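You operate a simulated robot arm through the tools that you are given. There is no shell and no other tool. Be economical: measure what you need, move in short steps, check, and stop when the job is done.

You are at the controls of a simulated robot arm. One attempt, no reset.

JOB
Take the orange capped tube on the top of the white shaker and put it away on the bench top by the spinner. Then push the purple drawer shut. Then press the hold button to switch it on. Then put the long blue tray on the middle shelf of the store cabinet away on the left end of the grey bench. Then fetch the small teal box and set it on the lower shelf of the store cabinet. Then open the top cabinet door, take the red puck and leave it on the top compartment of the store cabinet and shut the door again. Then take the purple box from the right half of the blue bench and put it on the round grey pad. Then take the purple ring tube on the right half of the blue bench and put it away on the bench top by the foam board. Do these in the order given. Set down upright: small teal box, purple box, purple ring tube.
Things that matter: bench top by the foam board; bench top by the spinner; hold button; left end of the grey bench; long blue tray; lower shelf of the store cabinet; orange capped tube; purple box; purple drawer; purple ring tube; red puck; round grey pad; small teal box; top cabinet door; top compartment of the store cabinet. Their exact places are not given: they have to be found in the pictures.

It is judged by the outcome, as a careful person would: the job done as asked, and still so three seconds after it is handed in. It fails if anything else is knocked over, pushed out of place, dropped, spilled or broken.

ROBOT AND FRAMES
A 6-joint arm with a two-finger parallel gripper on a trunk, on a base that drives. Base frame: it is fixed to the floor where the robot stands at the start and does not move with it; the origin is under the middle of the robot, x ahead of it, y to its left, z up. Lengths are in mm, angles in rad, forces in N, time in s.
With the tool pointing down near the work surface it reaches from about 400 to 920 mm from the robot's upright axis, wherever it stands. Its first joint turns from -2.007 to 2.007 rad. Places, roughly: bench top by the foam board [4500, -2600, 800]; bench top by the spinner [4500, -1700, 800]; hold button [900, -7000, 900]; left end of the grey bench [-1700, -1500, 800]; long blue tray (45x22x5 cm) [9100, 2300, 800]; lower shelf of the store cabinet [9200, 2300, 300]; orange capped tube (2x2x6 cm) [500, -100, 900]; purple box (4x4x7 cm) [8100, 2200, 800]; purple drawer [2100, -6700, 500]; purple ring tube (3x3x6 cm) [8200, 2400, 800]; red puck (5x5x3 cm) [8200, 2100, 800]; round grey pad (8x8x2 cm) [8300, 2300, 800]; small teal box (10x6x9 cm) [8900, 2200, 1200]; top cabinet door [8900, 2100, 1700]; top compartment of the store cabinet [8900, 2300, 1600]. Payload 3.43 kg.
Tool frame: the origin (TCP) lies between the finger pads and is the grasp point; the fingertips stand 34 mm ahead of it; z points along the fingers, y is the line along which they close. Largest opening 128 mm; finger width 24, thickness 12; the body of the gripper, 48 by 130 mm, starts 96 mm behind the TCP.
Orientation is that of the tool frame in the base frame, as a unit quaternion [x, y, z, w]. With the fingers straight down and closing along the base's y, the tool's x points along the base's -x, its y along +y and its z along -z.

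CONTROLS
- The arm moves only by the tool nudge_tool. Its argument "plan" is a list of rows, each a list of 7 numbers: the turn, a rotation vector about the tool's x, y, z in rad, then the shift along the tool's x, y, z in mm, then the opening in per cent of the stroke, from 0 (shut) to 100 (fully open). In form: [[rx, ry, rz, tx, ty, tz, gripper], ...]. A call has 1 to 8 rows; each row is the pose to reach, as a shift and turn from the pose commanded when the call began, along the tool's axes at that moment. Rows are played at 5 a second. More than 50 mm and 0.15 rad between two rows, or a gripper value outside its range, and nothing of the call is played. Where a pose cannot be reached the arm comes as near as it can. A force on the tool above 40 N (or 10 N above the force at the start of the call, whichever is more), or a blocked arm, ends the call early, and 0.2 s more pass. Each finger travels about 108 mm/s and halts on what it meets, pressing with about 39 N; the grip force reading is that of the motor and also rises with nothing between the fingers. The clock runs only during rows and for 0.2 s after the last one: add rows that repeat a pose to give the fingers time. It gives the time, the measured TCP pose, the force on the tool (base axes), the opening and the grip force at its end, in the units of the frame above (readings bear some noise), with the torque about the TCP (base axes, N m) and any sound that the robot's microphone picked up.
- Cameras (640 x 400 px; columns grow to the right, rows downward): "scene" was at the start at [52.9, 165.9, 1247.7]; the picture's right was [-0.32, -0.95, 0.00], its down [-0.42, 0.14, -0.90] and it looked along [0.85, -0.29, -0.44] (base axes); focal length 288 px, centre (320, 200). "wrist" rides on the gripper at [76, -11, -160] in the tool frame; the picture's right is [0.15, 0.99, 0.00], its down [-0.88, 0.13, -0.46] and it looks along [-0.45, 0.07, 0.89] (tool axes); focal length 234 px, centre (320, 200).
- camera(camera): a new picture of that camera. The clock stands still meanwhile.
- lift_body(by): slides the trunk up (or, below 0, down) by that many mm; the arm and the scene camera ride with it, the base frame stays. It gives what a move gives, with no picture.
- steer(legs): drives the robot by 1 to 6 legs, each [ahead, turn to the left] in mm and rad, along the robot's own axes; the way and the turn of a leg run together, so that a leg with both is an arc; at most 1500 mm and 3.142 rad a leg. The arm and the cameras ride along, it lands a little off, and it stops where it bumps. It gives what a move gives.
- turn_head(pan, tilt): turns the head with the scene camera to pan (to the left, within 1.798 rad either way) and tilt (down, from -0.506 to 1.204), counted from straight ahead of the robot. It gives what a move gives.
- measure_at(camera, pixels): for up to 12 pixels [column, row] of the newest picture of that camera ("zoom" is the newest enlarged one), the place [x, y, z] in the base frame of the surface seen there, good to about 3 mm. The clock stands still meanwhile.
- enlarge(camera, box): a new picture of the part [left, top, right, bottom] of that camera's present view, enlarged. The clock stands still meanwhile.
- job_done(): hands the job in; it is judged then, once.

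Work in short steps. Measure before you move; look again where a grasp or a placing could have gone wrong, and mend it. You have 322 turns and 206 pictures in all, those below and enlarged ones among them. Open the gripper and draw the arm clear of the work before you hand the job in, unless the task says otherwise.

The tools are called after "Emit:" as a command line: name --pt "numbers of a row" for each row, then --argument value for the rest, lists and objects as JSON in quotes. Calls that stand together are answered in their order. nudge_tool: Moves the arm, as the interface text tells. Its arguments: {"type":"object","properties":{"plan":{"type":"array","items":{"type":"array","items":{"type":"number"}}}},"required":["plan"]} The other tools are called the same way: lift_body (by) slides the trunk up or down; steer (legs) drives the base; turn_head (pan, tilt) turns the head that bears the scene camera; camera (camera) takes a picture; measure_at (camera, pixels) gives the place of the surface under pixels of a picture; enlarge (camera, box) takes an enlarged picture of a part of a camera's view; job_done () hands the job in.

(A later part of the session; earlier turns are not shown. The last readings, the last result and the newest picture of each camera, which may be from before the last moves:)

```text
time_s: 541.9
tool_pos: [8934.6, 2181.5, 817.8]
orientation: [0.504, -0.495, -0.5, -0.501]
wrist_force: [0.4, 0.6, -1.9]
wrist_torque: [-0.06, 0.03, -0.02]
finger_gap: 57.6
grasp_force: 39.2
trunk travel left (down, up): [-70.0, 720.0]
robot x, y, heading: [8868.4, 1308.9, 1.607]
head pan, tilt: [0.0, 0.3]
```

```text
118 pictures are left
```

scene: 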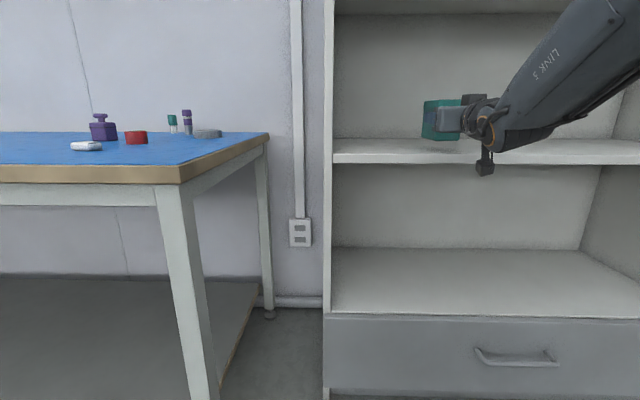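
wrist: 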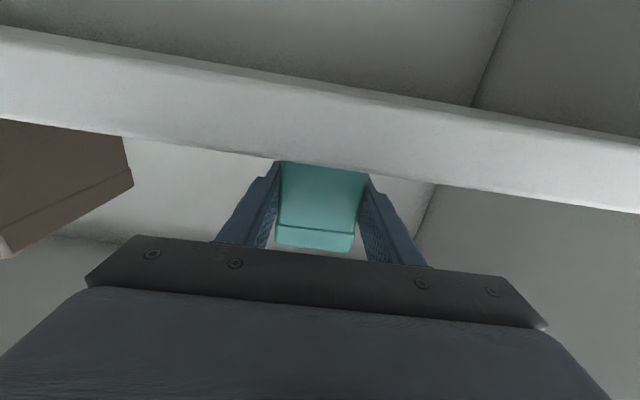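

Lower onto the middle shelf.

Emit:
nudge_tool --pt "0 0 0 12 0 0 25" --pt "0 0 0 20 0 0 25" --pt "0 0 0 24 0 0 25" --pt "0 0 0 24 0 0 25"

Emit:
nudge_tool --pt "0 0 0 1.5 0 0 25" --pt "0 0 0 3 0 0 25" --pt "0 0 0 3 0 0 25"

```text
time_s: 542.9
tool_pos: [8936.3, 2181.6, 793.5]
orientation: [0.504, -0.495, -0.501, -0.5]
wrist_force: [0.1, 0.0, -1.9]
wrist_torque: [-0.05, -0.01, 0.04]
finger_gap: 57.8
grasp_force: 39.4
trunk travel left (down, up): [-70.0, 720.0]
robot x, y, heading: [8874.1, 1312.2, 1.605]
head pan, tilt: [0.0, 0.3]
```

```text
time_s: 543.7
tool_pos: [8936.2, 2181.8, 791.4]
orientation: [0.503, -0.495, -0.502, -0.5]
wrist_force: [1.3, 2.0, 5.5]
wrist_torque: [-0.06, 0.11, -0.07]
finger_gap: 57.6
grasp_force: 38.8
trunk travel left (down, up): [-70.0, 720.0]
robot x, y, heading: [8872.4, 1313.4, 1.608]
head pan, tilt: [0.0, 0.3]
```

Contact. Open and back out.

Emit:
nudge_tool --pt "0 0 0 0 0 0 50" --pt "0 0 0 0 0 0 60" --pt "0 0 0 0 0 0 75" --pt "0 0 0 0 0 0 75"

Emit:
steer --legs '[[-260, 0]]'

Emit:
lift_body --by 350

```text
time_s: 544.7
tool_pos: [8936.2, 2182.3, 789.8]
orientation: [0.504, -0.495, -0.501, -0.5]
wrist_force: [-0.1, -0.4, -0.4]
wrist_torque: [0.0, -0.01, 0.0]
finger_gap: 96.0
grasp_force: 0.1
trunk travel left (down, up): [-70.0, 720.0]
robot x, y, heading: [8871.9, 1313.2, 1.608]
head pan, tilt: [0.0, 0.3]
```

```text
time_s: 546.5
tool_pos: [8945.0, 1922.0, 791.5]
orientation: [0.503, -0.496, -0.501, -0.5]
wrist_force: [0.1, -0.2, -0.2]
wrist_torque: [-0.01, -0.01, 0.01]
finger_gap: 95.9
grasp_force: 0.1
trunk travel left (down, up): [-70.0, 720.0]
robot x, y, heading: [8880.1, 1049.1, 1.607]
head pan, tilt: [0.0, 0.3]
```

```text
time_s: 550.0
tool_pos: [8945.8, 1921.8, 1139.9]
orientation: [0.504, -0.495, -0.501, -0.5]
wrist_force: [0.4, 0.0, -0.2]
wrist_torque: [0.02, -0.04, 0.02]
finger_gap: 95.9
grasp_force: 0.1
trunk travel left (down, up): [-420.0, 370.0]
robot x, y, heading: [8884.0, 1054.0, 1.602]
head pan, tilt: [0.0, 0.3]
```

Tilt the tool to ~0.8 rad from vertical while lowering to z≈890.

Emit:
nudge_tool --pt "0 0.13 0 42 0 0 75" --pt "0 0.26 0 84 0 0 75" --pt "0 0.39 0 126 0 0 75" --pt "0 0.52 0 168 0 0 75" --pt "0 0.65 0 210 0 0 75" --pt "0 0.77 0 250 0 0 75" --pt "0 0.77 0 250 0 0 75"

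Emit:
camera --camera "scene"

Emit:
camera --camera "wrist"

```text
time_s: 551.5
tool_pos: [8948.4, 1924.6, 890.9]
orientation: [0.653, -0.648, -0.275, -0.278]
wrist_force: [0.3, 0.5, -0.2]
wrist_torque: [0.01, 0.0, 0.03]
finger_gap: 96.1
grasp_force: 0.0
trunk travel left (down, up): [-420.0, 370.0]
robot x, y, heading: [8879.3, 1051.0, 1.606]
head pan, tilt: [0.0, 0.3]
```

```text
117 pictures are left
```

scene: 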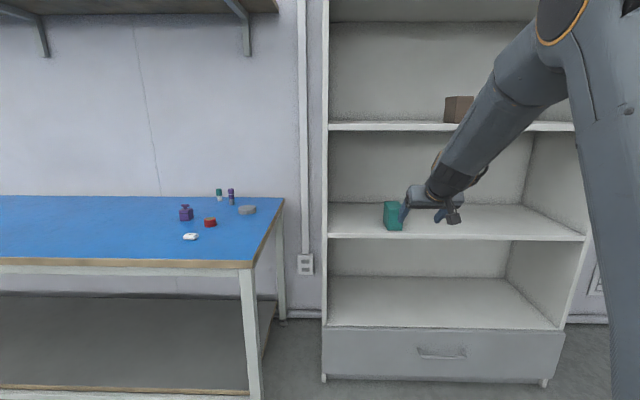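

```text
116 pictures are left
```

wrist: 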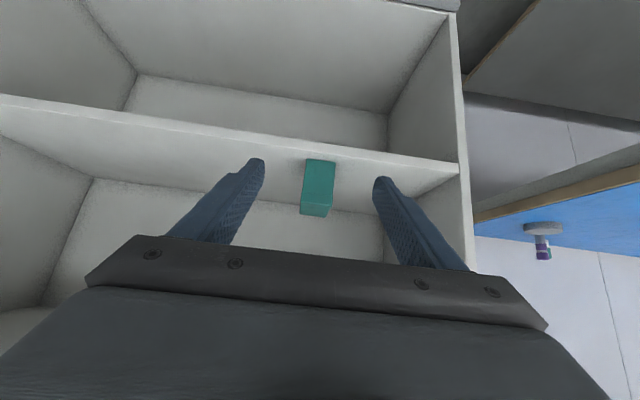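

Retract the arm 90 mm, lower slightly, and drive closer.

Emit:
nudge_tool --pt "0 0 0 31 0 -32 75" --pt "0 0 0 63 0 -65 75" --pt "0 0 0 78 6 -50 75"

Emit:
steer --legs '[[285, 0]]'

Emit:
camera --camera "wrist"

Emit:
measure_at --camera "wrist" --pixels '[[320, 180], [310, 190], [330, 170]]'

```text
time_s: 552.4
tool_pos: [8941.8, 1831.7, 868.2]
orientation: [0.655, -0.647, -0.274, -0.278]
wrist_force: [-0.1, 0.1, -0.3]
wrist_torque: [0.03, -0.04, -0.01]
finger_gap: 95.9
grasp_force: 0.1
trunk travel left (down, up): [-420.0, 370.0]
robot x, y, heading: [8881.1, 1054.4, 1.605]
head pan, tilt: [0.0, 0.3]
```

```text
time_s: 554.3
tool_pos: [8931.7, 2116.5, 868.4]
orientation: [0.655, -0.646, -0.275, -0.278]
wrist_force: [-0.3, 0.2, 0.9]
wrist_torque: [-0.01, -0.03, -0.01]
finger_gap: 96.2
grasp_force: 0.1
trunk travel left (down, up): [-420.0, 370.0]
robot x, y, heading: [8871.7, 1338.4, 1.603]
head pan, tilt: [0.0, 0.3]
```

```text
115 pictures are left
```

wrist: 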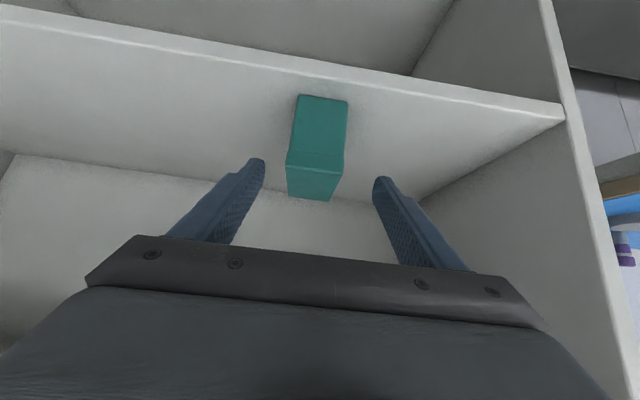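

```text
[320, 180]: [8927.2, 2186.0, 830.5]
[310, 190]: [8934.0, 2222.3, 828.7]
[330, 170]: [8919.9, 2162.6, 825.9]
```

Emit:
nudge_tool --pt "0 0 0 -1 -2 40 75" --pt "0 0 0 -3 -4 80 75" --pt "0 0 0 -4 -5 113 75" --pt "0 0 0 -4 -5 113 60" --pt "0 0 0 -4 -5 113 45" --pt "0 0 0 -4 -5 113 30" --pt "0 0 0 -4 -5 113 25" --pt "0 0 0 -4 -5 113 25"

Emit:
camera --camera "wrist"

```text
time_s: 556.1
tool_pos: [8937.8, 2201.8, 794.8]
orientation: [0.655, -0.648, -0.274, -0.278]
wrist_force: [0.7, 0.7, -1.0]
wrist_torque: [0.04, 0.03, 0.01]
finger_gap: 58.0
grasp_force: 38.7
trunk travel left (down, up): [-420.0, 370.0]
robot x, y, heading: [8873.0, 1338.6, 1.605]
head pan, tilt: [0.0, 0.3]
```

```text
114 pictures are left
```

wrist: 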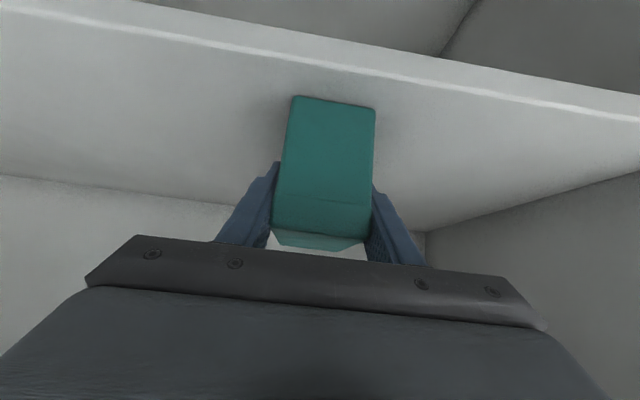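

Gripped (58 mm), bottom ~54 mm below the TCP. Lift, back out, lower the trunk.

Emit:
nudge_tool --pt "0 0 0 -9 0 -9 25" --pt "0 0 0 -18 0 -17.4 25" --pt "0 0 0 -18 0 -17.4 25"

Emit:
steer --legs '[[-280, 0]]'

Emit:
lift_body --by -415

Emit:
camera --camera "scene"

```text
time_s: 556.9
tool_pos: [8936.3, 2200.9, 818.5]
orientation: [0.655, -0.647, -0.275, -0.278]
wrist_force: [0.1, 0.1, -1.6]
wrist_torque: [-0.02, 0.02, -0.02]
finger_gap: 57.7
grasp_force: 38.8
trunk travel left (down, up): [-420.0, 370.0]
robot x, y, heading: [8873.0, 1339.4, 1.603]
head pan, tilt: [0.0, 0.3]
```

```text
time_s: 558.9
tool_pos: [8948.8, 1917.0, 819.0]
orientation: [0.654, -0.648, -0.274, -0.279]
wrist_force: [-0.3, -1.4, -1.5]
wrist_torque: [-0.01, -0.01, 0.01]
finger_gap: 57.7
grasp_force: 39.3
trunk travel left (down, up): [-420.0, 370.0]
robot x, y, heading: [8878.2, 1054.1, 1.607]
head pan, tilt: [0.0, 0.3]
```

```text
refused: -415 is not a number from -400 to 400
```

```text
113 pictures are left
```

scene: 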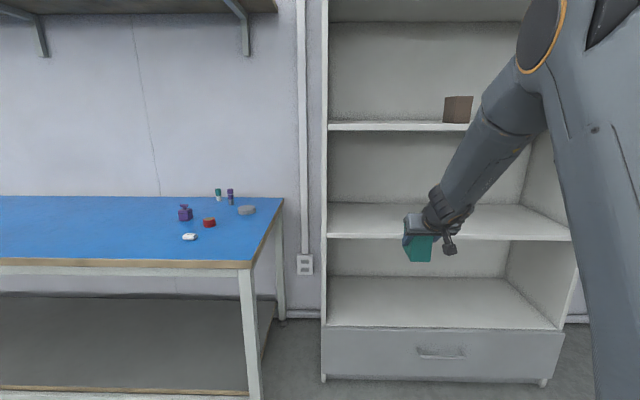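

Emit:
lift_body --by -400

Emit:
turn_head --pan -0.05 --tilt 0.55

Emit:
steer --legs '[[300, 0]]'

Emit:
camera --camera "scene"

Emit:
camera --camera "wrist"

```text
time_s: 562.7
tool_pos: [8947.7, 1916.2, 418.3]
orientation: [0.654, -0.648, -0.275, -0.278]
wrist_force: [0.4, 0.0, -1.6]
wrist_torque: [-0.01, 0.0, -0.05]
finger_gap: 57.5
grasp_force: 38.9
trunk travel left (down, up): [-20.0, 770.0]
robot x, y, heading: [8882.6, 1054.1, 1.604]
head pan, tilt: [0.0, 0.3]
```

```text
time_s: 563.5
tool_pos: [8947.5, 1916.0, 418.6]
orientation: [0.653, -0.648, -0.275, -0.279]
wrist_force: [0.3, 0.6, -2.0]
wrist_torque: [-0.01, 0.04, 0.0]
finger_gap: 57.7
grasp_force: 39.2
trunk travel left (down, up): [-20.0, 770.0]
robot x, y, heading: [8878.4, 1057.7, 1.603]
head pan, tilt: [-0.051, 0.55]
```

```text
time_s: 565.5
tool_pos: [8938.4, 2212.6, 418.4]
orientation: [0.654, -0.648, -0.274, -0.278]
wrist_force: [-0.4, 0.1, -1.8]
wrist_torque: [-0.03, -0.03, 0.04]
finger_gap: 57.7
grasp_force: 39.1
trunk travel left (down, up): [-20.0, 770.0]
robot x, y, heading: [8871.0, 1354.0, 1.607]
head pan, tilt: [-0.051, 0.55]
```

```text
112 pictures are left
```

scene: 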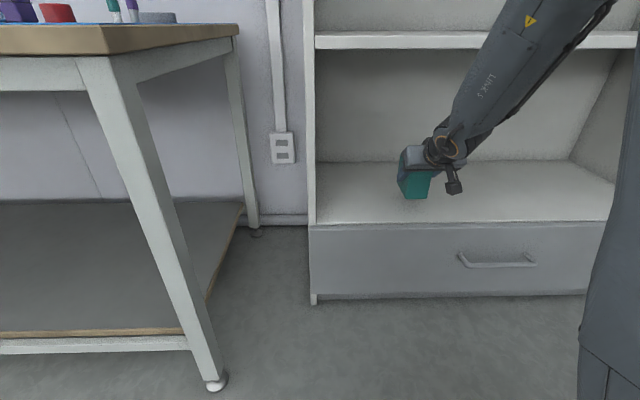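

```text
111 pictures are left
```

wrist: 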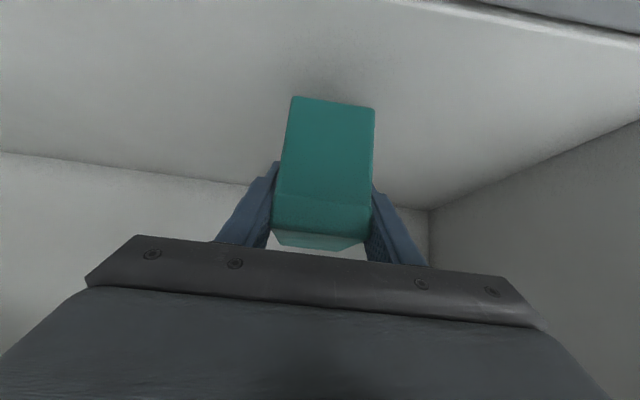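

Lower ~41 mm, then feel for contact.

Emit:
nudge_tool --pt "0 0 0 14.3 0 14 25" --pt "0 0 0 24 0 23.5 25" --pt "0 0 0 29 0 28.2 25" --pt "0 0 0 29 0 28.2 25"

Emit:
nudge_tool --pt "0 0 0 1 0 1 25" --pt "0 0 0 2.2 0 2.1 25" --pt "0 0 0 3.5 0 3.4 25"

```text
time_s: 566.5
tool_pos: [8939.1, 2211.2, 376.9]
orientation: [0.654, -0.648, -0.274, -0.278]
wrist_force: [-0.1, -0.4, -1.4]
wrist_torque: [-0.03, 0.0, 0.02]
finger_gap: 58.0
grasp_force: 39.0
trunk travel left (down, up): [-20.0, 770.0]
robot x, y, heading: [8869.9, 1348.9, 1.606]
head pan, tilt: [-0.051, 0.55]
```

```text
time_s: 567.3
tool_pos: [8939.1, 2212.6, 374.5]
orientation: [0.653, -0.648, -0.275, -0.28]
wrist_force: [1.1, -1.4, 5.9]
wrist_torque: [-0.41, 0.19, 0.07]
finger_gap: 57.8
grasp_force: 38.8
trunk travel left (down, up): [-20.0, 770.0]
robot x, y, heading: [8876.4, 1347.2, 1.599]
head pan, tilt: [-0.051, 0.55]
```

Contact. Open, then retract along the tool axis.

Emit:
nudge_tool --pt "0 0 0 0 0 0 50" --pt "0 0 0 0 0 0 60" --pt "0 0 0 0 0 0 75" --pt "0 0 0 0 0 0 75" --pt "0 0 0 0 0 -40 75" --pt "0 0 0 0 0 -80 75" --pt "0 0 0 0 0 -120 75"

Emit:
steer --legs '[[-300, 0]]'

Emit:
camera --camera "scene"

```text
time_s: 568.9
tool_pos: [8940.7, 2126.1, 455.1]
orientation: [0.654, -0.648, -0.273, -0.278]
wrist_force: [-0.1, -0.1, 0.6]
wrist_torque: [0.03, 0.01, 0.03]
finger_gap: 95.9
grasp_force: 0.0
trunk travel left (down, up): [-20.0, 770.0]
robot x, y, heading: [8873.2, 1346.5, 1.604]
head pan, tilt: [-0.051, 0.55]
```

```text
time_s: 571.0
tool_pos: [8948.7, 1823.7, 454.3]
orientation: [0.654, -0.648, -0.274, -0.278]
wrist_force: [0.4, -0.5, 0.4]
wrist_torque: [0.03, 0.0, -0.02]
finger_gap: 96.3
grasp_force: 0.0
trunk travel left (down, up): [-20.0, 770.0]
robot x, y, heading: [8883.0, 1050.3, 1.604]
head pan, tilt: [-0.051, 0.55]
```

```text
110 pictures are left
```

scene: 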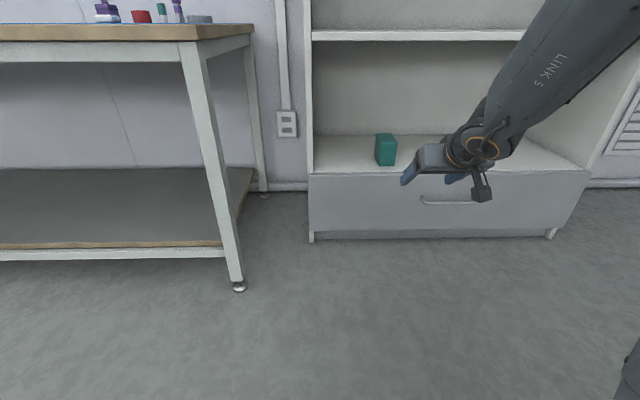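

Teal box is upright on the lower shelf. Next the door: raise the trunk fully and look.

Emit:
lift_body --by 400

Emit:
lift_body --by 370

Emit:
turn_head --pan 0.0 --tilt 0.0

Emit:
camera --camera "scene"

```text
time_s: 574.8
tool_pos: [8948.9, 1823.6, 855.9]
orientation: [0.655, -0.647, -0.275, -0.277]
wrist_force: [-0.7, -1.1, 0.0]
wrist_torque: [0.02, -0.02, 0.0]
finger_gap: 96.1
grasp_force: 0.1
trunk travel left (down, up): [-420.0, 370.0]
robot x, y, heading: [8883.4, 1048.3, 1.608]
head pan, tilt: [-0.051, 0.55]
```

```text
time_s: 578.4
tool_pos: [8948.1, 1823.5, 1224.8]
orientation: [0.655, -0.647, -0.275, -0.278]
wrist_force: [0.3, 0.1, 0.2]
wrist_torque: [-0.01, 0.06, -0.01]
finger_gap: 96.1
grasp_force: 0.2
trunk travel left (down, up): [-790.0, 0.0]
robot x, y, heading: [8882.6, 1052.4, 1.609]
head pan, tilt: [-0.051, 0.55]
```

```text
time_s: 579.4
tool_pos: [8949.7, 1824.6, 1224.5]
orientation: [0.654, -0.648, -0.274, -0.278]
wrist_force: [0.4, 0.2, 0.4]
wrist_torque: [0.01, 0.0, 0.03]
finger_gap: 96.0
grasp_force: 0.0
trunk travel left (down, up): [-790.0, 0.0]
robot x, y, heading: [8881.1, 1046.4, 1.609]
head pan, tilt: [0.0, 0.0]
```

```text
109 pictures are left
```

scene: 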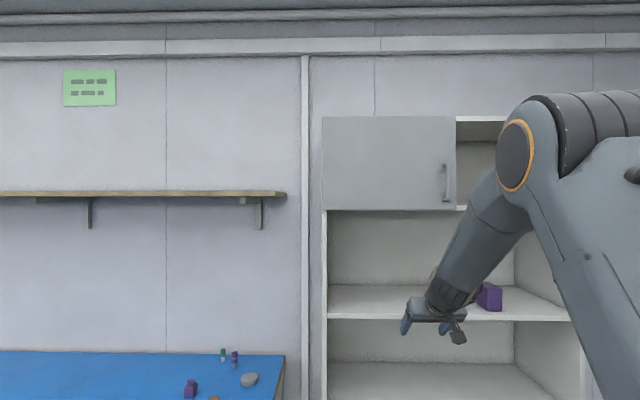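

Emit:
enlarge --camera "scene" --box '[310, 100, 510, 225]'

Emit:
measure_at --camera "zoom" --pixels '[[45, 60], [40, 340], [460, 60], [460, 340], [430, 210], [430, 230], [430, 310], [430, 250], [470, 200], [470, 345], [480, 150], [445, 260]]'

```text
3.20 times, centred on (410, 162) of scene
```

zoom: 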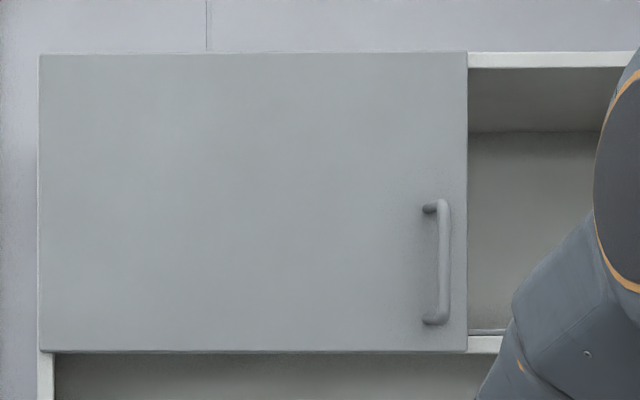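

```text
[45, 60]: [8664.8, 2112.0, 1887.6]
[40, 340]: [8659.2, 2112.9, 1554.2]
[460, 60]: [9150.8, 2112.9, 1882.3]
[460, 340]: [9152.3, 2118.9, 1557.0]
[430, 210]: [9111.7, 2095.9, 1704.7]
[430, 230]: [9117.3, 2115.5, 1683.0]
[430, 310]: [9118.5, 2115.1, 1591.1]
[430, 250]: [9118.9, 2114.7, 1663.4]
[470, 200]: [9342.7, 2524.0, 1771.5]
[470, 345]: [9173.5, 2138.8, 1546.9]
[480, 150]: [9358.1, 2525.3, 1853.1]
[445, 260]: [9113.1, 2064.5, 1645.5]
```

Door: x 8660–9160, z 1545–1890, handle bar at (9113, 2063, z 1580–1705), hinged left; compartment floor z≈1547. Shift the robot right a little and bring the tool horizontal at handle height.

Emit:
steer --legs '[[-150, 0], [0, -0.6], [250, 0], [0, 0.585]]'

Emit:
nudge_tool --pt "0 -0.13 0 -32 -6 -32 55" --pt "0 -0.26 0 -64 -12 -64 55" --pt "0 -0.39 0 -97 -18 -94 55" --pt "0 -0.52 0 -129 -24 -125 55" --pt "0 -0.65 0 -161 -30 -156 55" --pt "0 -0.77 0 -194 -36 -188 55" --pt "0 -0.77 0 -226 -42 -220 55" --pt "0 -0.77 0 -258 -48 -250 55"

```text
time_s: 585.4
tool_pos: [9089.7, 1884.5, 1225.4]
orientation: [0.653, -0.649, -0.274, -0.279]
wrist_force: [-1.3, -0.5, -0.8]
wrist_torque: [0.03, 0.01, -0.03]
finger_gap: 96.1
grasp_force: 0.1
trunk travel left (down, up): [-790.0, 0.0]
robot x, y, heading: [9020.0, 1107.6, 1.604]
head pan, tilt: [0.0, 0.0]
```

```text
time_s: 587.2
tool_pos: [9136.8, 1882.3, 1584.5]
orientation: [0.503, -0.496, -0.499, -0.502]
wrist_force: [0.1, 1.1, 0.6]
wrist_torque: [0.01, 0.02, 0.0]
finger_gap: 70.6
grasp_force: 0.1
trunk travel left (down, up): [-790.0, 0.0]
robot x, y, heading: [9016.3, 1106.9, 1.597]
head pan, tilt: [0.0, 0.0]
```

Emit:
nudge_tool --pt "0 0 0 -30 12 30 55" --pt "0 0 0 -60 23 60 55" --pt "0 0 0 -60 23 88 55" --pt "0 0 0 -60 23 88 55"

Emit:
camera --camera "wrist"

Emit:
camera --camera "scene"

```text
time_s: 588.2
tool_pos: [9112.6, 1972.8, 1644.2]
orientation: [0.503, -0.497, -0.499, -0.502]
wrist_force: [0.0, 0.8, -0.3]
wrist_torque: [0.01, 0.01, -0.01]
finger_gap: 70.8
grasp_force: 0.1
trunk travel left (down, up): [-790.0, 0.0]
robot x, y, heading: [9021.0, 1107.5, 1.598]
head pan, tilt: [0.0, 0.0]
```

```text
107 pictures are left
```

wrist: 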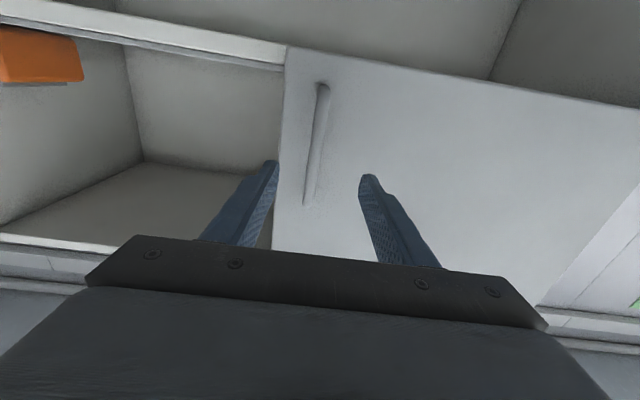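

```text
106 pictures are left
```

scene: 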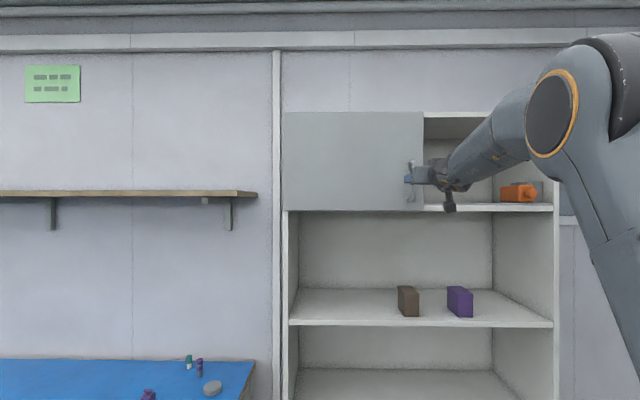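

Handle lies between the fingers. Measure it once and advance.

Emit:
measure_at --camera "wrist" --pixels '[[318, 130], [314, 160], [322, 95], [310, 190]]'

Emit:
nudge_tool --pt "0 0 0 0 0 40 55" --pt "0 0 0 0 0 75 55" --pt "0 0 0 0 0 90 55" --pt "0 0 0 0 0 90 55"

Emit:
camera --camera "wrist"

```text
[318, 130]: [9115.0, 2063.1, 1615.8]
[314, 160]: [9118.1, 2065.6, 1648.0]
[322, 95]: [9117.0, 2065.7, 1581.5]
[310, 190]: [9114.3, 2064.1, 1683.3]
```

```text
time_s: 589.2
tool_pos: [9110.6, 2060.1, 1645.0]
orientation: [-0.502, 0.497, 0.498, 0.502]
wrist_force: [0.4, 1.0, -0.1]
wrist_torque: [0.01, -0.03, 0.0]
finger_gap: 70.5
grasp_force: 0.0
trunk travel left (down, up): [-790.0, 0.0]
robot x, y, heading: [9020.6, 1111.0, 1.601]
head pan, tilt: [0.0, 0.0]
```

```text
105 pictures are left
```

wrist: 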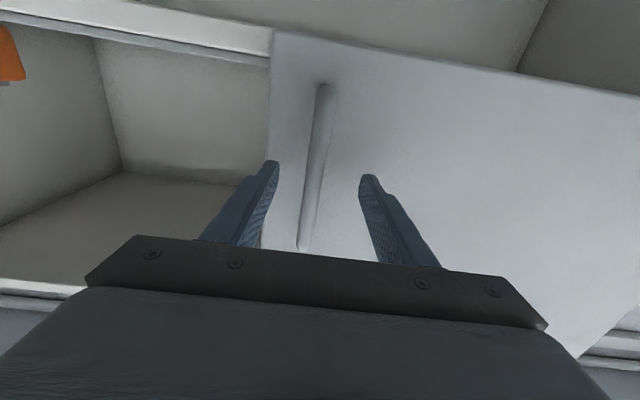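

Emit:
nudge_tool --pt "0 0 0 0 -5 4 55" --pt "0 0 0 0 -5 6 30" --pt "0 0 0 0 -5 6 10" --pt "0 0 0 0 -5 6 5" --pt "0 0 0 0 -5 6 5"

```text
time_s: 590.4
tool_pos: [9115.4, 2065.9, 1647.0]
orientation: [0.502, -0.497, -0.499, -0.502]
wrist_force: [3.5, -0.1, -0.3]
wrist_torque: [0.21, 0.77, -0.07]
finger_gap: 13.6
grasp_force: 45.1
trunk travel left (down, up): [-790.0, 0.0]
robot x, y, heading: [9018.2, 1106.0, 1.602]
head pan, tilt: [0.0, 0.0]
```

Bar gripped. Pull along the door's arc (first 0.2 rad), turning with it.

Emit:
nudge_tool --pt "0.05 0 0 0 3 -22.6 5" --pt "0.1 0 0 0 7.2 -45 5" --pt "0.15 0 0 0 12.4 -67 5" --pt "0.2 0 0 0 18.8 -89 5" --pt "0.2 0 0 0 18.8 -89 5"

Emit:
camera --camera "scene"

```text
time_s: 591.6
tool_pos: [9095.0, 1976.8, 1645.7]
orientation: [-0.45, 0.543, 0.448, 0.549]
wrist_force: [-11.9, 2.8, 10.7]
wrist_torque: [0.93, 0.68, 0.07]
finger_gap: 13.6
grasp_force: 45.2
out of reach, approached as far as the arm can: row 2, 3
trunk travel left (down, up): [-790.0, 0.0]
robot x, y, heading: [9020.8, 1108.0, 1.601]
head pan, tilt: [0.0, 0.0]
```

```text
104 pictures are left
```

scene: 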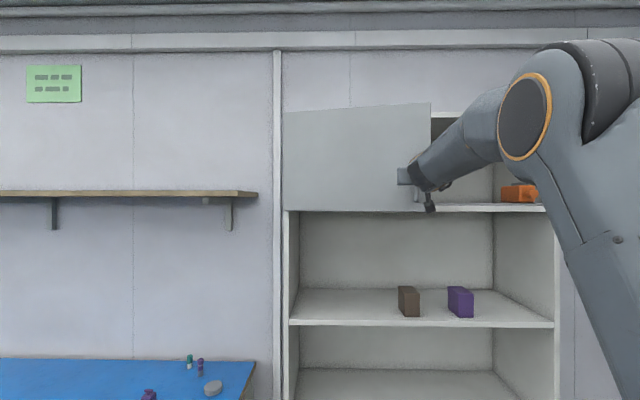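

The door follows. Repeat the same arc step (it is self-similar in the tool frame).

Emit:
nudge_tool --pt "0.05 0 0 0 3 -22.6 5" --pt "0.1 0 0 0 7.2 -45 5" --pt "0.15 0 0 0 12.4 -67 5" --pt "0.2 0 0 0 18.8 -89 5" --pt "0.2 0 0 0 18.8 -89 5"

```text
time_s: 592.8
tool_pos: [9057.5, 1893.7, 1645.0]
orientation: [-0.393, 0.585, 0.391, 0.592]
wrist_force: [-16.6, 10.0, 24.0]
wrist_torque: [0.53, 0.64, 0.05]
finger_gap: 13.7
grasp_force: 45.0
trunk travel left (down, up): [-790.0, 0.0]
robot x, y, heading: [9018.6, 1108.4, 1.599]
head pan, tilt: [0.0, 0.0]
```

Emit:
nudge_tool --pt "0.05 0 0 -1 3 -22.6 5" --pt "0.1 0 0 -2 7.2 -45 5" --pt "0.15 0 0 -3 12.4 -67 5" --pt "0.2 0 0 -3 18.8 -89 5" --pt "0.2 0 0 -3 18.8 -89 5"

Emit:
camera --camera "scene"

```text
time_s: 594.0
tool_pos: [9004.8, 1820.9, 1645.1]
orientation: [-0.334, 0.621, 0.33, 0.627]
wrist_force: [-20.1, 17.0, 8.0]
wrist_torque: [0.3, 0.76, 0.19]
finger_gap: 13.7
grasp_force: 44.7
trunk travel left (down, up): [-790.0, 0.0]
robot x, y, heading: [9020.3, 1111.1, 1.6]
head pan, tilt: [0.0, 0.0]
```

```text
103 pictures are left
```

scene: 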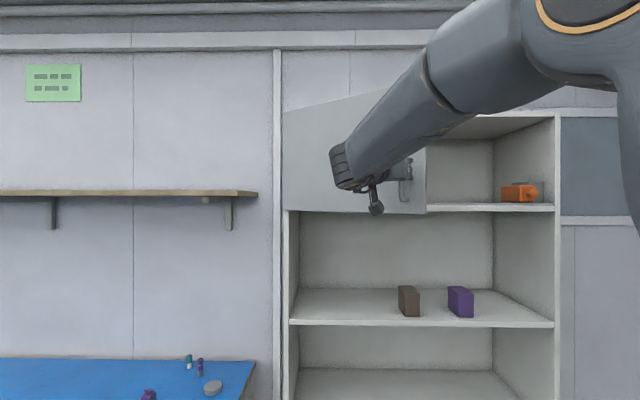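

Emit:
nudge_tool --pt "0.05 0 0 0 3 -22.6 5" --pt "0.1 0 0 0 7.2 -45 5" --pt "0.15 0 0 0 12.4 -67 5" --pt "0.2 0 0 0 18.8 -89 5" --pt "0.2 0 0 0 18.8 -89 5"

Emit:
camera --camera "scene"

```text
time_s: 595.2
tool_pos: [8937.5, 1759.6, 1644.3]
orientation: [-0.271, 0.651, 0.266, 0.657]
wrist_force: [-23.5, 30.4, 1.1]
wrist_torque: [0.42, 0.66, 0.17]
finger_gap: 13.5
grasp_force: 44.7
trunk travel left (down, up): [-790.0, 0.0]
robot x, y, heading: [9016.9, 1106.7, 1.606]
head pan, tilt: [0.0, 0.0]
```

```text
102 pictures are left
```

scene: 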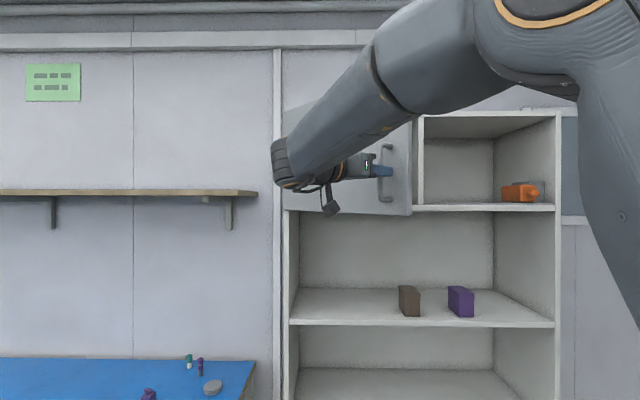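

Open ~0.8 rad; the pull is slightly outward, so I bias toward the hinge and continue.

Emit:
nudge_tool --pt "0.05 0 0 0 9 -22.6 5" --pt "0.1 0 0 0 14.2 -45 5" --pt "0.15 0 0 0 19.4 -67 5" --pt "0.2 0 0 0 25.8 -89 5" --pt "0.2 0 0 0 25.8 -89 5"

Emit:
camera --camera "scene"

```text
time_s: 596.4
tool_pos: [8860.2, 1714.9, 1645.0]
orientation: [-0.201, 0.675, 0.199, 0.682]
wrist_force: [-2.4, 6.5, -12.6]
wrist_torque: [0.42, 0.15, -0.1]
finger_gap: 13.8
grasp_force: 44.9
trunk travel left (down, up): [-790.0, 0.0]
robot x, y, heading: [9022.0, 1108.0, 1.596]
head pan, tilt: [0.0, 0.0]
```

```text
101 pictures are left
```

scene: 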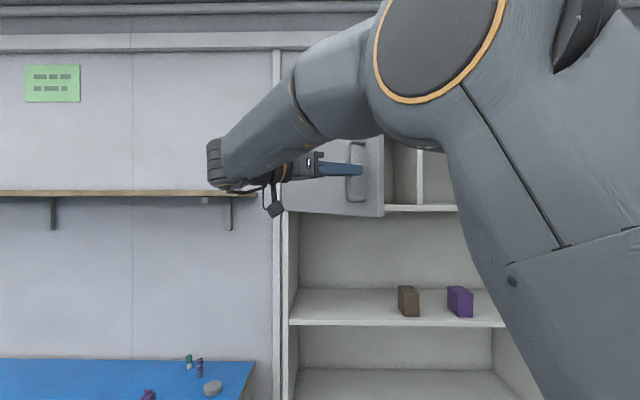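

Emit:
nudge_tool --pt "0.05 0 0 0 4 -22.6 5" --pt "0.1 0 0 0 9 -45 5" --pt "0.15 0 0 0 15 -67 5" --pt "0.2 0 0 0 22 -89 5" --pt "0.25 0 0 0 29 -110 5" --pt "0.3 0 0 0 38 -132 5" --pt "0.3 0 0 0 38 -132 5"

Emit:
camera --camera "scene"

```text
time_s: 597.7
tool_pos: [8764.5, 1683.3, 1644.7]
orientation: [-0.114, 0.695, 0.115, 0.7]
wrist_force: [4.7, -18.2, -1.0]
wrist_torque: [0.1, -0.25, -0.23]
finger_gap: 13.6
grasp_force: 45.2
out of reach, approached as far as the arm can: row 5, 6
trunk travel left (down, up): [-790.0, 0.0]
robot x, y, heading: [9018.6, 1108.4, 1.595]
head pan, tilt: [0.0, 0.0]
stopped in row 6: the force on the tool passed its limit at 50 N (the readings are from after the stop); the commanded pose is now the measured one
```

```text
100 pictures are left
```

scene: 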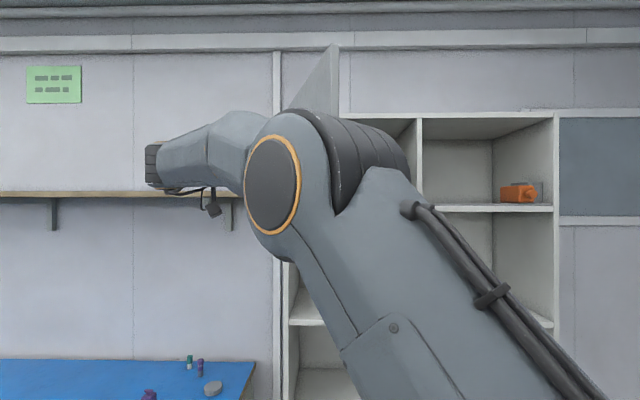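

Door is open ≈1.25 rad (~72°). Release the bar, retreat along the tool axis and drop below the door.

Emit:
nudge_tool --pt "0 0 0 0 0 0 25" --pt "0 0 0 0 0 0 45" --pt "0 0 0 0 0 0 50" --pt "0 0 0 0 0 -30 50" --pt "0 0 0 0 0 -60 50" --pt "0 0 0 0 0 -90 50" --pt "0 0 0 0 0 -110 50"

Emit:
camera --camera "wrist"

```text
time_s: 599.1
tool_pos: [8701.9, 1701.5, 1654.4]
orientation: [-0.133, 0.68, 0.106, 0.713]
wrist_force: [5.3, -37.7, -10.6]
wrist_torque: [0.94, 0.21, -1.06]
finger_gap: 83.0
grasp_force: 17.0
out of reach, approached as far as the arm can: row 4, 5, 6, 7
trunk travel left (down, up): [-790.0, 0.0]
robot x, y, heading: [9019.7, 1101.6, 1.604]
head pan, tilt: [0.0, 0.0]
stopped in row 7: the force on the tool passed its limit at 56 N (the readings are from after the stop); the commanded pose is now the measured one
```

```text
99 pictures are left
```

wrist: 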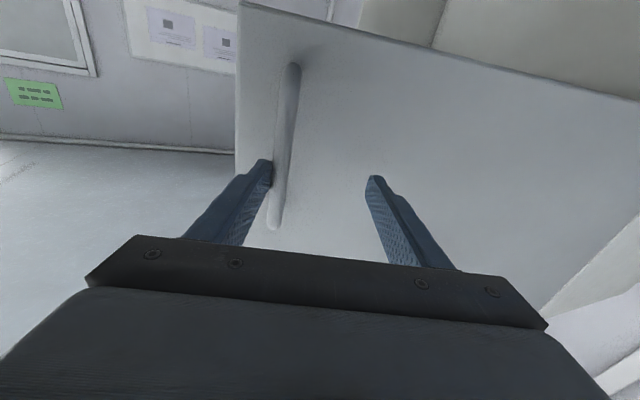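

The fingertip still rubs the bar while the arm is at its limit. Turning the base left slightly moves the tool away (-x,-y).

Emit:
steer --legs '[[0, 0.1]]'

Emit:
camera --camera "wrist"

```text
time_s: 600.0
tool_pos: [8641.4, 1672.9, 1651.6]
orientation: [-0.171, 0.67, 0.141, 0.708]
wrist_force: [-0.5, 1.2, 0.5]
wrist_torque: [-0.05, 0.02, -0.02]
finger_gap: 64.3
grasp_force: 0.0
trunk travel left (down, up): [-790.0, 0.0]
robot x, y, heading: [9017.0, 1110.5, 1.701]
head pan, tilt: [0.0, 0.0]
```

```text
98 pictures are left
```

wrist: 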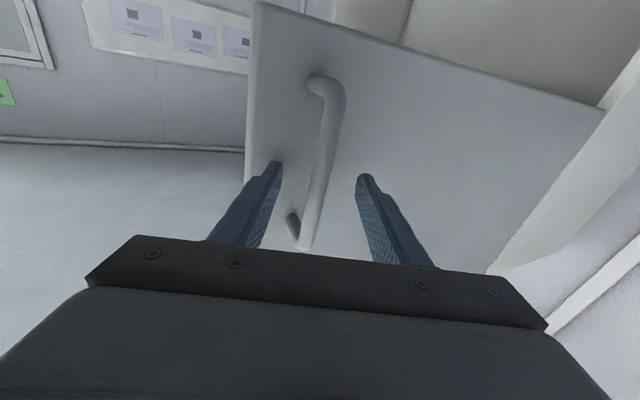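

Emit:
measure_at --camera "wrist" --pixels '[[322, 160], [318, 200], [305, 240], [280, 165], [365, 180], [440, 150], [262, 60]]'

Emit:
camera --camera "scene"

```text
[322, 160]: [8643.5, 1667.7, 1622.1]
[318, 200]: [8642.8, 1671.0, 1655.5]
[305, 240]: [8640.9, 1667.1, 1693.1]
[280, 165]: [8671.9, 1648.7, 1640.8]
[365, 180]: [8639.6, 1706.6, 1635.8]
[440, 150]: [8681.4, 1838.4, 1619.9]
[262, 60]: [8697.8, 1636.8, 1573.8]
```

```text
97 pictures are left
```

scene: 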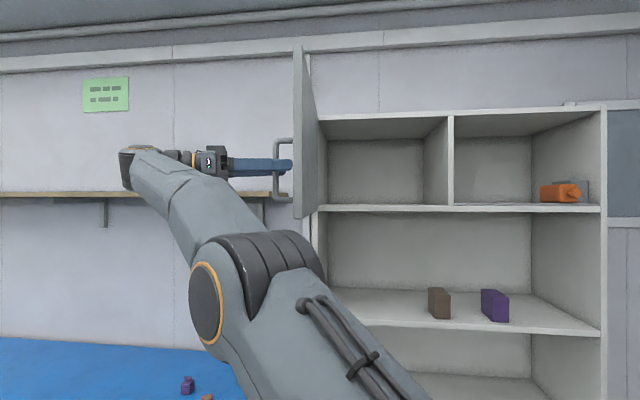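

The door has swung to ~86° with the bar caged between the fingers. Yaw the tool back a bit around the bar, then slide out along the tool axis.

Emit:
nudge_tool --pt "-0.12 0 0 0 0 0 50" --pt "-0.24 0 0 0 0 0 50" --pt "-0.3 0 0 0 0 0 50"

Emit:
camera --camera "wrist"

```text
time_s: 600.9
tool_pos: [8643.1, 1672.4, 1652.4]
orientation: [-0.274, 0.642, 0.241, 0.674]
wrist_force: [-0.1, 0.6, -1.4]
wrist_torque: [-0.01, 0.01, 0.03]
finger_gap: 63.9
grasp_force: 0.2
trunk travel left (down, up): [-790.0, 0.0]
robot x, y, heading: [9018.3, 1106.7, 1.706]
head pan, tilt: [0.0, 0.0]
```

```text
96 pictures are left
```

wrist: 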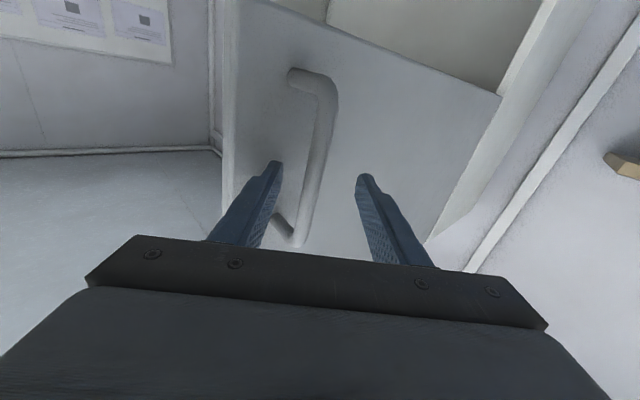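

Reachable. Slide back along the tool axis 100 mm.

Emit:
nudge_tool --pt "0 0 0 0 0 -25 60" --pt "0 0 0 0 0 -50 60" --pt "0 0 0 0 0 -75 60" --pt "0 0 0 0 0 -100 60"

Emit:
camera --camera "scene"

```text
time_s: 601.9
tool_pos: [8568.3, 1604.7, 1648.1]
orientation: [-0.275, 0.642, 0.24, 0.674]
wrist_force: [0.1, -0.4, -0.6]
wrist_torque: [-0.01, 0.02, -0.04]
finger_gap: 76.7
grasp_force: 0.1
trunk travel left (down, up): [-790.0, 0.0]
robot x, y, heading: [9017.8, 1108.8, 1.701]
head pan, tilt: [0.0, 0.0]
```

```text
95 pictures are left
```

scene: 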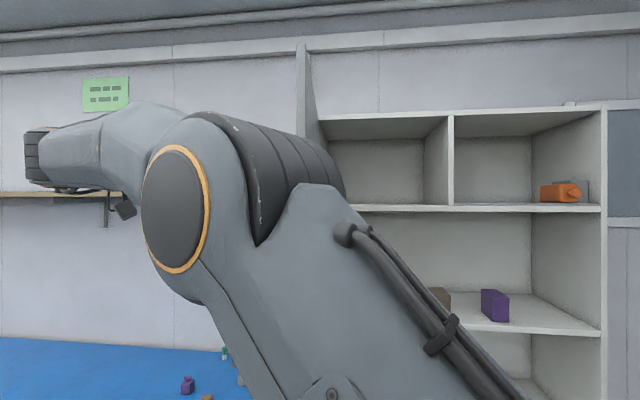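

Door stays open. Back off, then bring the tool round in front of the robot and point it down.

Emit:
steer --legs '[[-300, 0]]'

Emit:
nudge_tool --pt "-0.12 0 0 0 -22 42 50" --pt "-0.24 0 0 0 -44 84 50" --pt "-0.36 0 0 0 -66 126 50" --pt "-0.48 0 0 0 -88 168 50" --pt "-0.6 0 0 0 -110 210 50" --pt "-0.72 0 0 0 -132 252 50" --pt "-0.84 0 0 0 -154 294 50" --pt "-0.95 0 0 0 -176 336 50"

Emit:
nudge_tool --pt "0 0.14 0 45 0 0 50" --pt "0 0.28 0 90 0 0 50" --pt "0 0.42 0 135 0 0 50" --pt "0 0.56 0 180 0 0 50" --pt "0 0.7 0 225 0 0 50" --pt "0 0.77 0 270 0 0 50" --pt "0 0.77 0 315 0 0 50"

```text
time_s: 603.9
tool_pos: [8609.9, 1312.6, 1647.8]
orientation: [-0.275, 0.642, 0.239, 0.675]
wrist_force: [0.7, 0.5, -0.3]
wrist_torque: [-0.01, -0.04, -0.01]
finger_gap: 77.0
grasp_force: 0.1
trunk travel left (down, up): [-790.0, 0.0]
robot x, y, heading: [9054.3, 815.8, 1.706]
head pan, tilt: [0.0, 0.0]
```

```text
time_s: 605.7
tool_pos: [8968.2, 1407.4, 1668.0]
orientation: [0.546, -0.466, -0.505, -0.479]
wrist_force: [-1.5, 0.3, 0.2]
wrist_torque: [-0.04, -0.02, -0.02]
finger_gap: 63.8
grasp_force: 0.0
out of reach, approached as far as the arm can: row 8
trunk travel left (down, up): [-790.0, 0.0]
robot x, y, heading: [9055.6, 813.7, 1.705]
head pan, tilt: [0.0, 0.0]
```

```text
time_s: 607.3
tool_pos: [8975.5, 1396.3, 1364.8]
orientation: [0.698, -0.607, -0.262, -0.276]
wrist_force: [1.1, -0.6, 0.9]
wrist_torque: [0.05, -0.01, -0.02]
finger_gap: 64.0
grasp_force: 0.1
out of reach, approached as far as the arm can: row 1, 4, 5, 6, 7
trunk travel left (down, up): [-790.0, 0.0]
robot x, y, heading: [9056.2, 813.6, 1.699]
head pan, tilt: [0.0, 0.0]
```

Now go to the blue bench: lower the trunk, drive left and face it.

Emit:
lift_body --by -290

Emit:
steer --legs '[[0, 1.44], [850, 0], [0, -1.57], [450, 0]]'

Emit:
turn_head --pan 0.2 --tilt 0.6

Emit:
camera --camera "scene"

```text
time_s: 610.2
tool_pos: [8975.7, 1398.6, 1071.3]
orientation: [0.699, -0.609, -0.259, -0.271]
wrist_force: [0.3, -0.5, 0.1]
wrist_torque: [0.01, -0.01, 0.0]
finger_gap: 64.0
grasp_force: 0.1
trunk travel left (down, up): [-500.0, 290.0]
robot x, y, heading: [9055.3, 816.1, 1.701]
head pan, tilt: [0.0, 0.0]
```

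```text
time_s: 624.5
tool_pos: [8174.9, 1830.8, 1070.9]
orientation: [0.663, -0.647, -0.244, -0.286]
wrist_force: [0.7, 0.8, 0.1]
wrist_torque: [-0.02, -0.01, 0.02]
finger_gap: 64.0
grasp_force: 0.0
trunk travel left (down, up): [-500.0, 290.0]
robot x, y, heading: [8187.3, 1241.4, 1.591]
head pan, tilt: [0.0, 0.0]
```

```text
time_s: 625.5
tool_pos: [8174.9, 1830.3, 1072.0]
orientation: [0.663, -0.647, -0.244, -0.286]
wrist_force: [1.0, 0.6, 0.2]
wrist_torque: [0.01, 0.03, 0.0]
finger_gap: 64.4
grasp_force: 0.1
trunk travel left (down, up): [-500.0, 290.0]
robot x, y, heading: [8189.4, 1241.3, 1.584]
head pan, tilt: [0.201, 0.6]
```

```text
94 pictures are left
```

scene: 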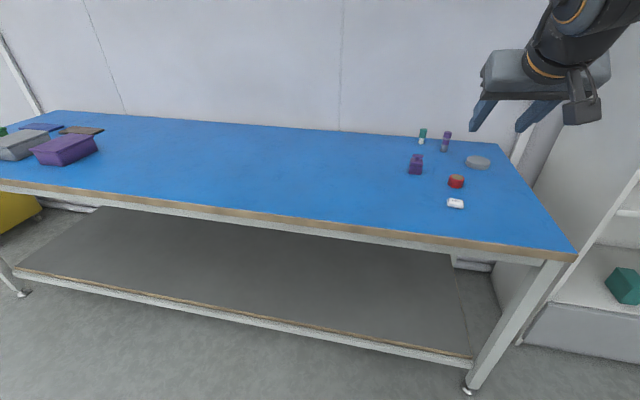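

Emit:
enlarge --camera "scene" --box '[380, 110, 540, 220]'

Emit:
measure_at --camera "scene" --pixels '[[456, 178], [456, 184], [415, 160], [415, 170], [478, 161], [455, 203], [446, 136], [445, 148], [422, 133], [422, 142], [570, 250], [470, 235]]'

```text
3.64 times, centred on (460, 165) of scene
```

zoom: 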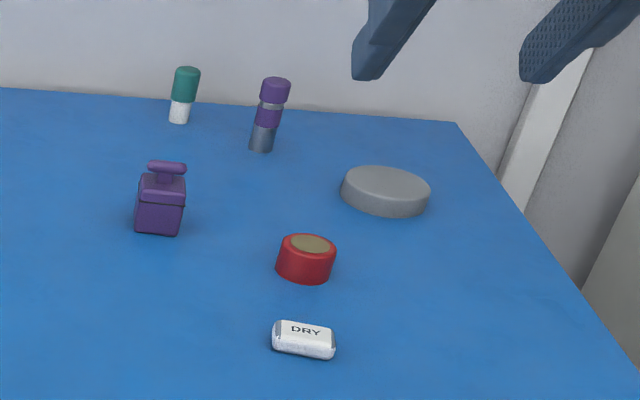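

```text
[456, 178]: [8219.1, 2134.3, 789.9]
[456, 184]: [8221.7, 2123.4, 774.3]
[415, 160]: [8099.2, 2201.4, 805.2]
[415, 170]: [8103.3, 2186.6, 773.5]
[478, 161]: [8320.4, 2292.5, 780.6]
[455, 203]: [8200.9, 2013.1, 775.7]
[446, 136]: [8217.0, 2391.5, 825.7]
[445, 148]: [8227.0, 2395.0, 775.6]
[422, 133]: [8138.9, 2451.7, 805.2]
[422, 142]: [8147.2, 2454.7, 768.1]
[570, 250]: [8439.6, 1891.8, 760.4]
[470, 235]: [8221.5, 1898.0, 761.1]
```

Red puck is at ≈(8220,2144), top 790. Drive 100 mm closer and approach along the tool axis, stopping 100 mm short.

Emit:
steer --legs '[[100, 0]]'

Emit:
nudge_tool --pt "-0.02 0 0.02 10 -5 45 60" --pt "-0.045 0 0.044 20 -10 90 70" --pt "-0.045 0 0.044 30 -15 135 70" --pt "-0.045 0 0.044 40 -21 180 70" --pt "-0.045 0 0.044 51 -27 225 70" --pt "-0.045 0 0.044 51 -27 235 70"

Emit:
camera --camera "wrist"

Emit:
measure_at --camera "wrist" --pixels '[[320, 150], [320, 170], [320, 190]]'

```text
time_s: 626.6
tool_pos: [8172.3, 1931.1, 1071.5]
orientation: [0.663, -0.647, -0.243, -0.287]
wrist_force: [0.3, 0.4, 0.5]
wrist_torque: [-0.01, -0.03, 0.0]
finger_gap: 63.8
grasp_force: 0.1
trunk travel left (down, up): [-500.0, 290.0]
robot x, y, heading: [8187.0, 1342.7, 1.587]
head pan, tilt: [0.201, 0.6]
```

```text
time_s: 628.0
tool_pos: [8212.1, 2057.2, 868.8]
orientation: [0.661, -0.65, -0.263, -0.266]
wrist_force: [1.5, -0.3, 0.7]
wrist_torque: [-0.04, 0.1, 0.0]
finger_gap: 89.3
grasp_force: 0.0
out of reach, approached as far as the arm can: row 2, 3, 4, 5
trunk travel left (down, up): [-500.0, 290.0]
robot x, y, heading: [8186.6, 1342.7, 1.579]
head pan, tilt: [0.201, 0.6]
```

```text
92 pictures are left
```

wrist: 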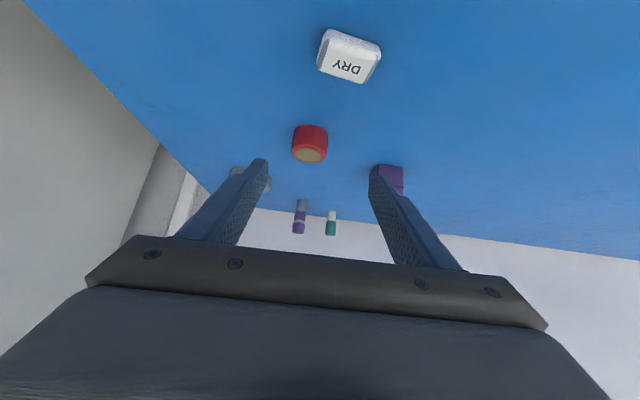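

```text
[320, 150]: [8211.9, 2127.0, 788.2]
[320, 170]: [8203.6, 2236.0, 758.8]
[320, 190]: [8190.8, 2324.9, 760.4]
```

Emit:
measure_at --camera "wrist" --pixels '[[311, 154], [296, 150], [325, 153], [311, 163], [295, 135], [327, 138], [310, 128]]'

```text
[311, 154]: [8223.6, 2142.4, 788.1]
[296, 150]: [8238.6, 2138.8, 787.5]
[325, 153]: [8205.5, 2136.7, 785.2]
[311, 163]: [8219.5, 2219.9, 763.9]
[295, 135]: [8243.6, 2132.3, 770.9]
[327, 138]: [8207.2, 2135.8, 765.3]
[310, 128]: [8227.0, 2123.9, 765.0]
```

Aim: TCP (8223,2130,797). Advance along the tool axis and close on the puck.

Emit:
nudge_tool --pt "0 0 0 -1 -5 40 70" --pt "0 0 0 -2 -11 80 70" --pt "0 0 0 -2.6 -11 102 70" --pt "0 0 0 -2.6 -11 102 70"

Emit:
camera --camera "wrist"

```text
time_s: 629.0
tool_pos: [8223.4, 2131.6, 797.4]
orientation: [0.656, -0.656, -0.265, -0.264]
wrist_force: [0.6, 0.8, -0.3]
wrist_torque: [-0.03, 0.0, 0.01]
finger_gap: 89.8
grasp_force: 0.1
trunk travel left (down, up): [-500.0, 290.0]
robot x, y, heading: [8185.4, 1344.9, 1.588]
head pan, tilt: [0.201, 0.6]
```

```text
91 pictures are left
```

wrist: 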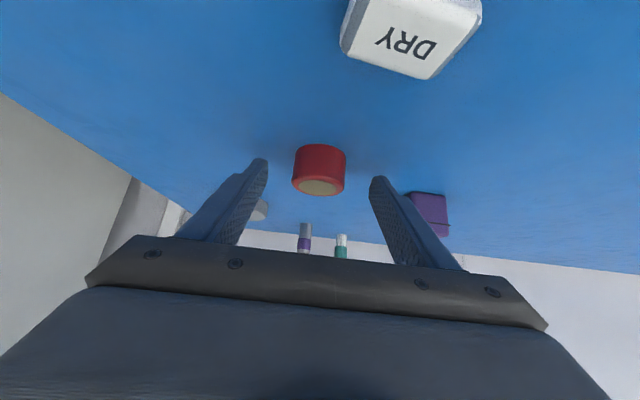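

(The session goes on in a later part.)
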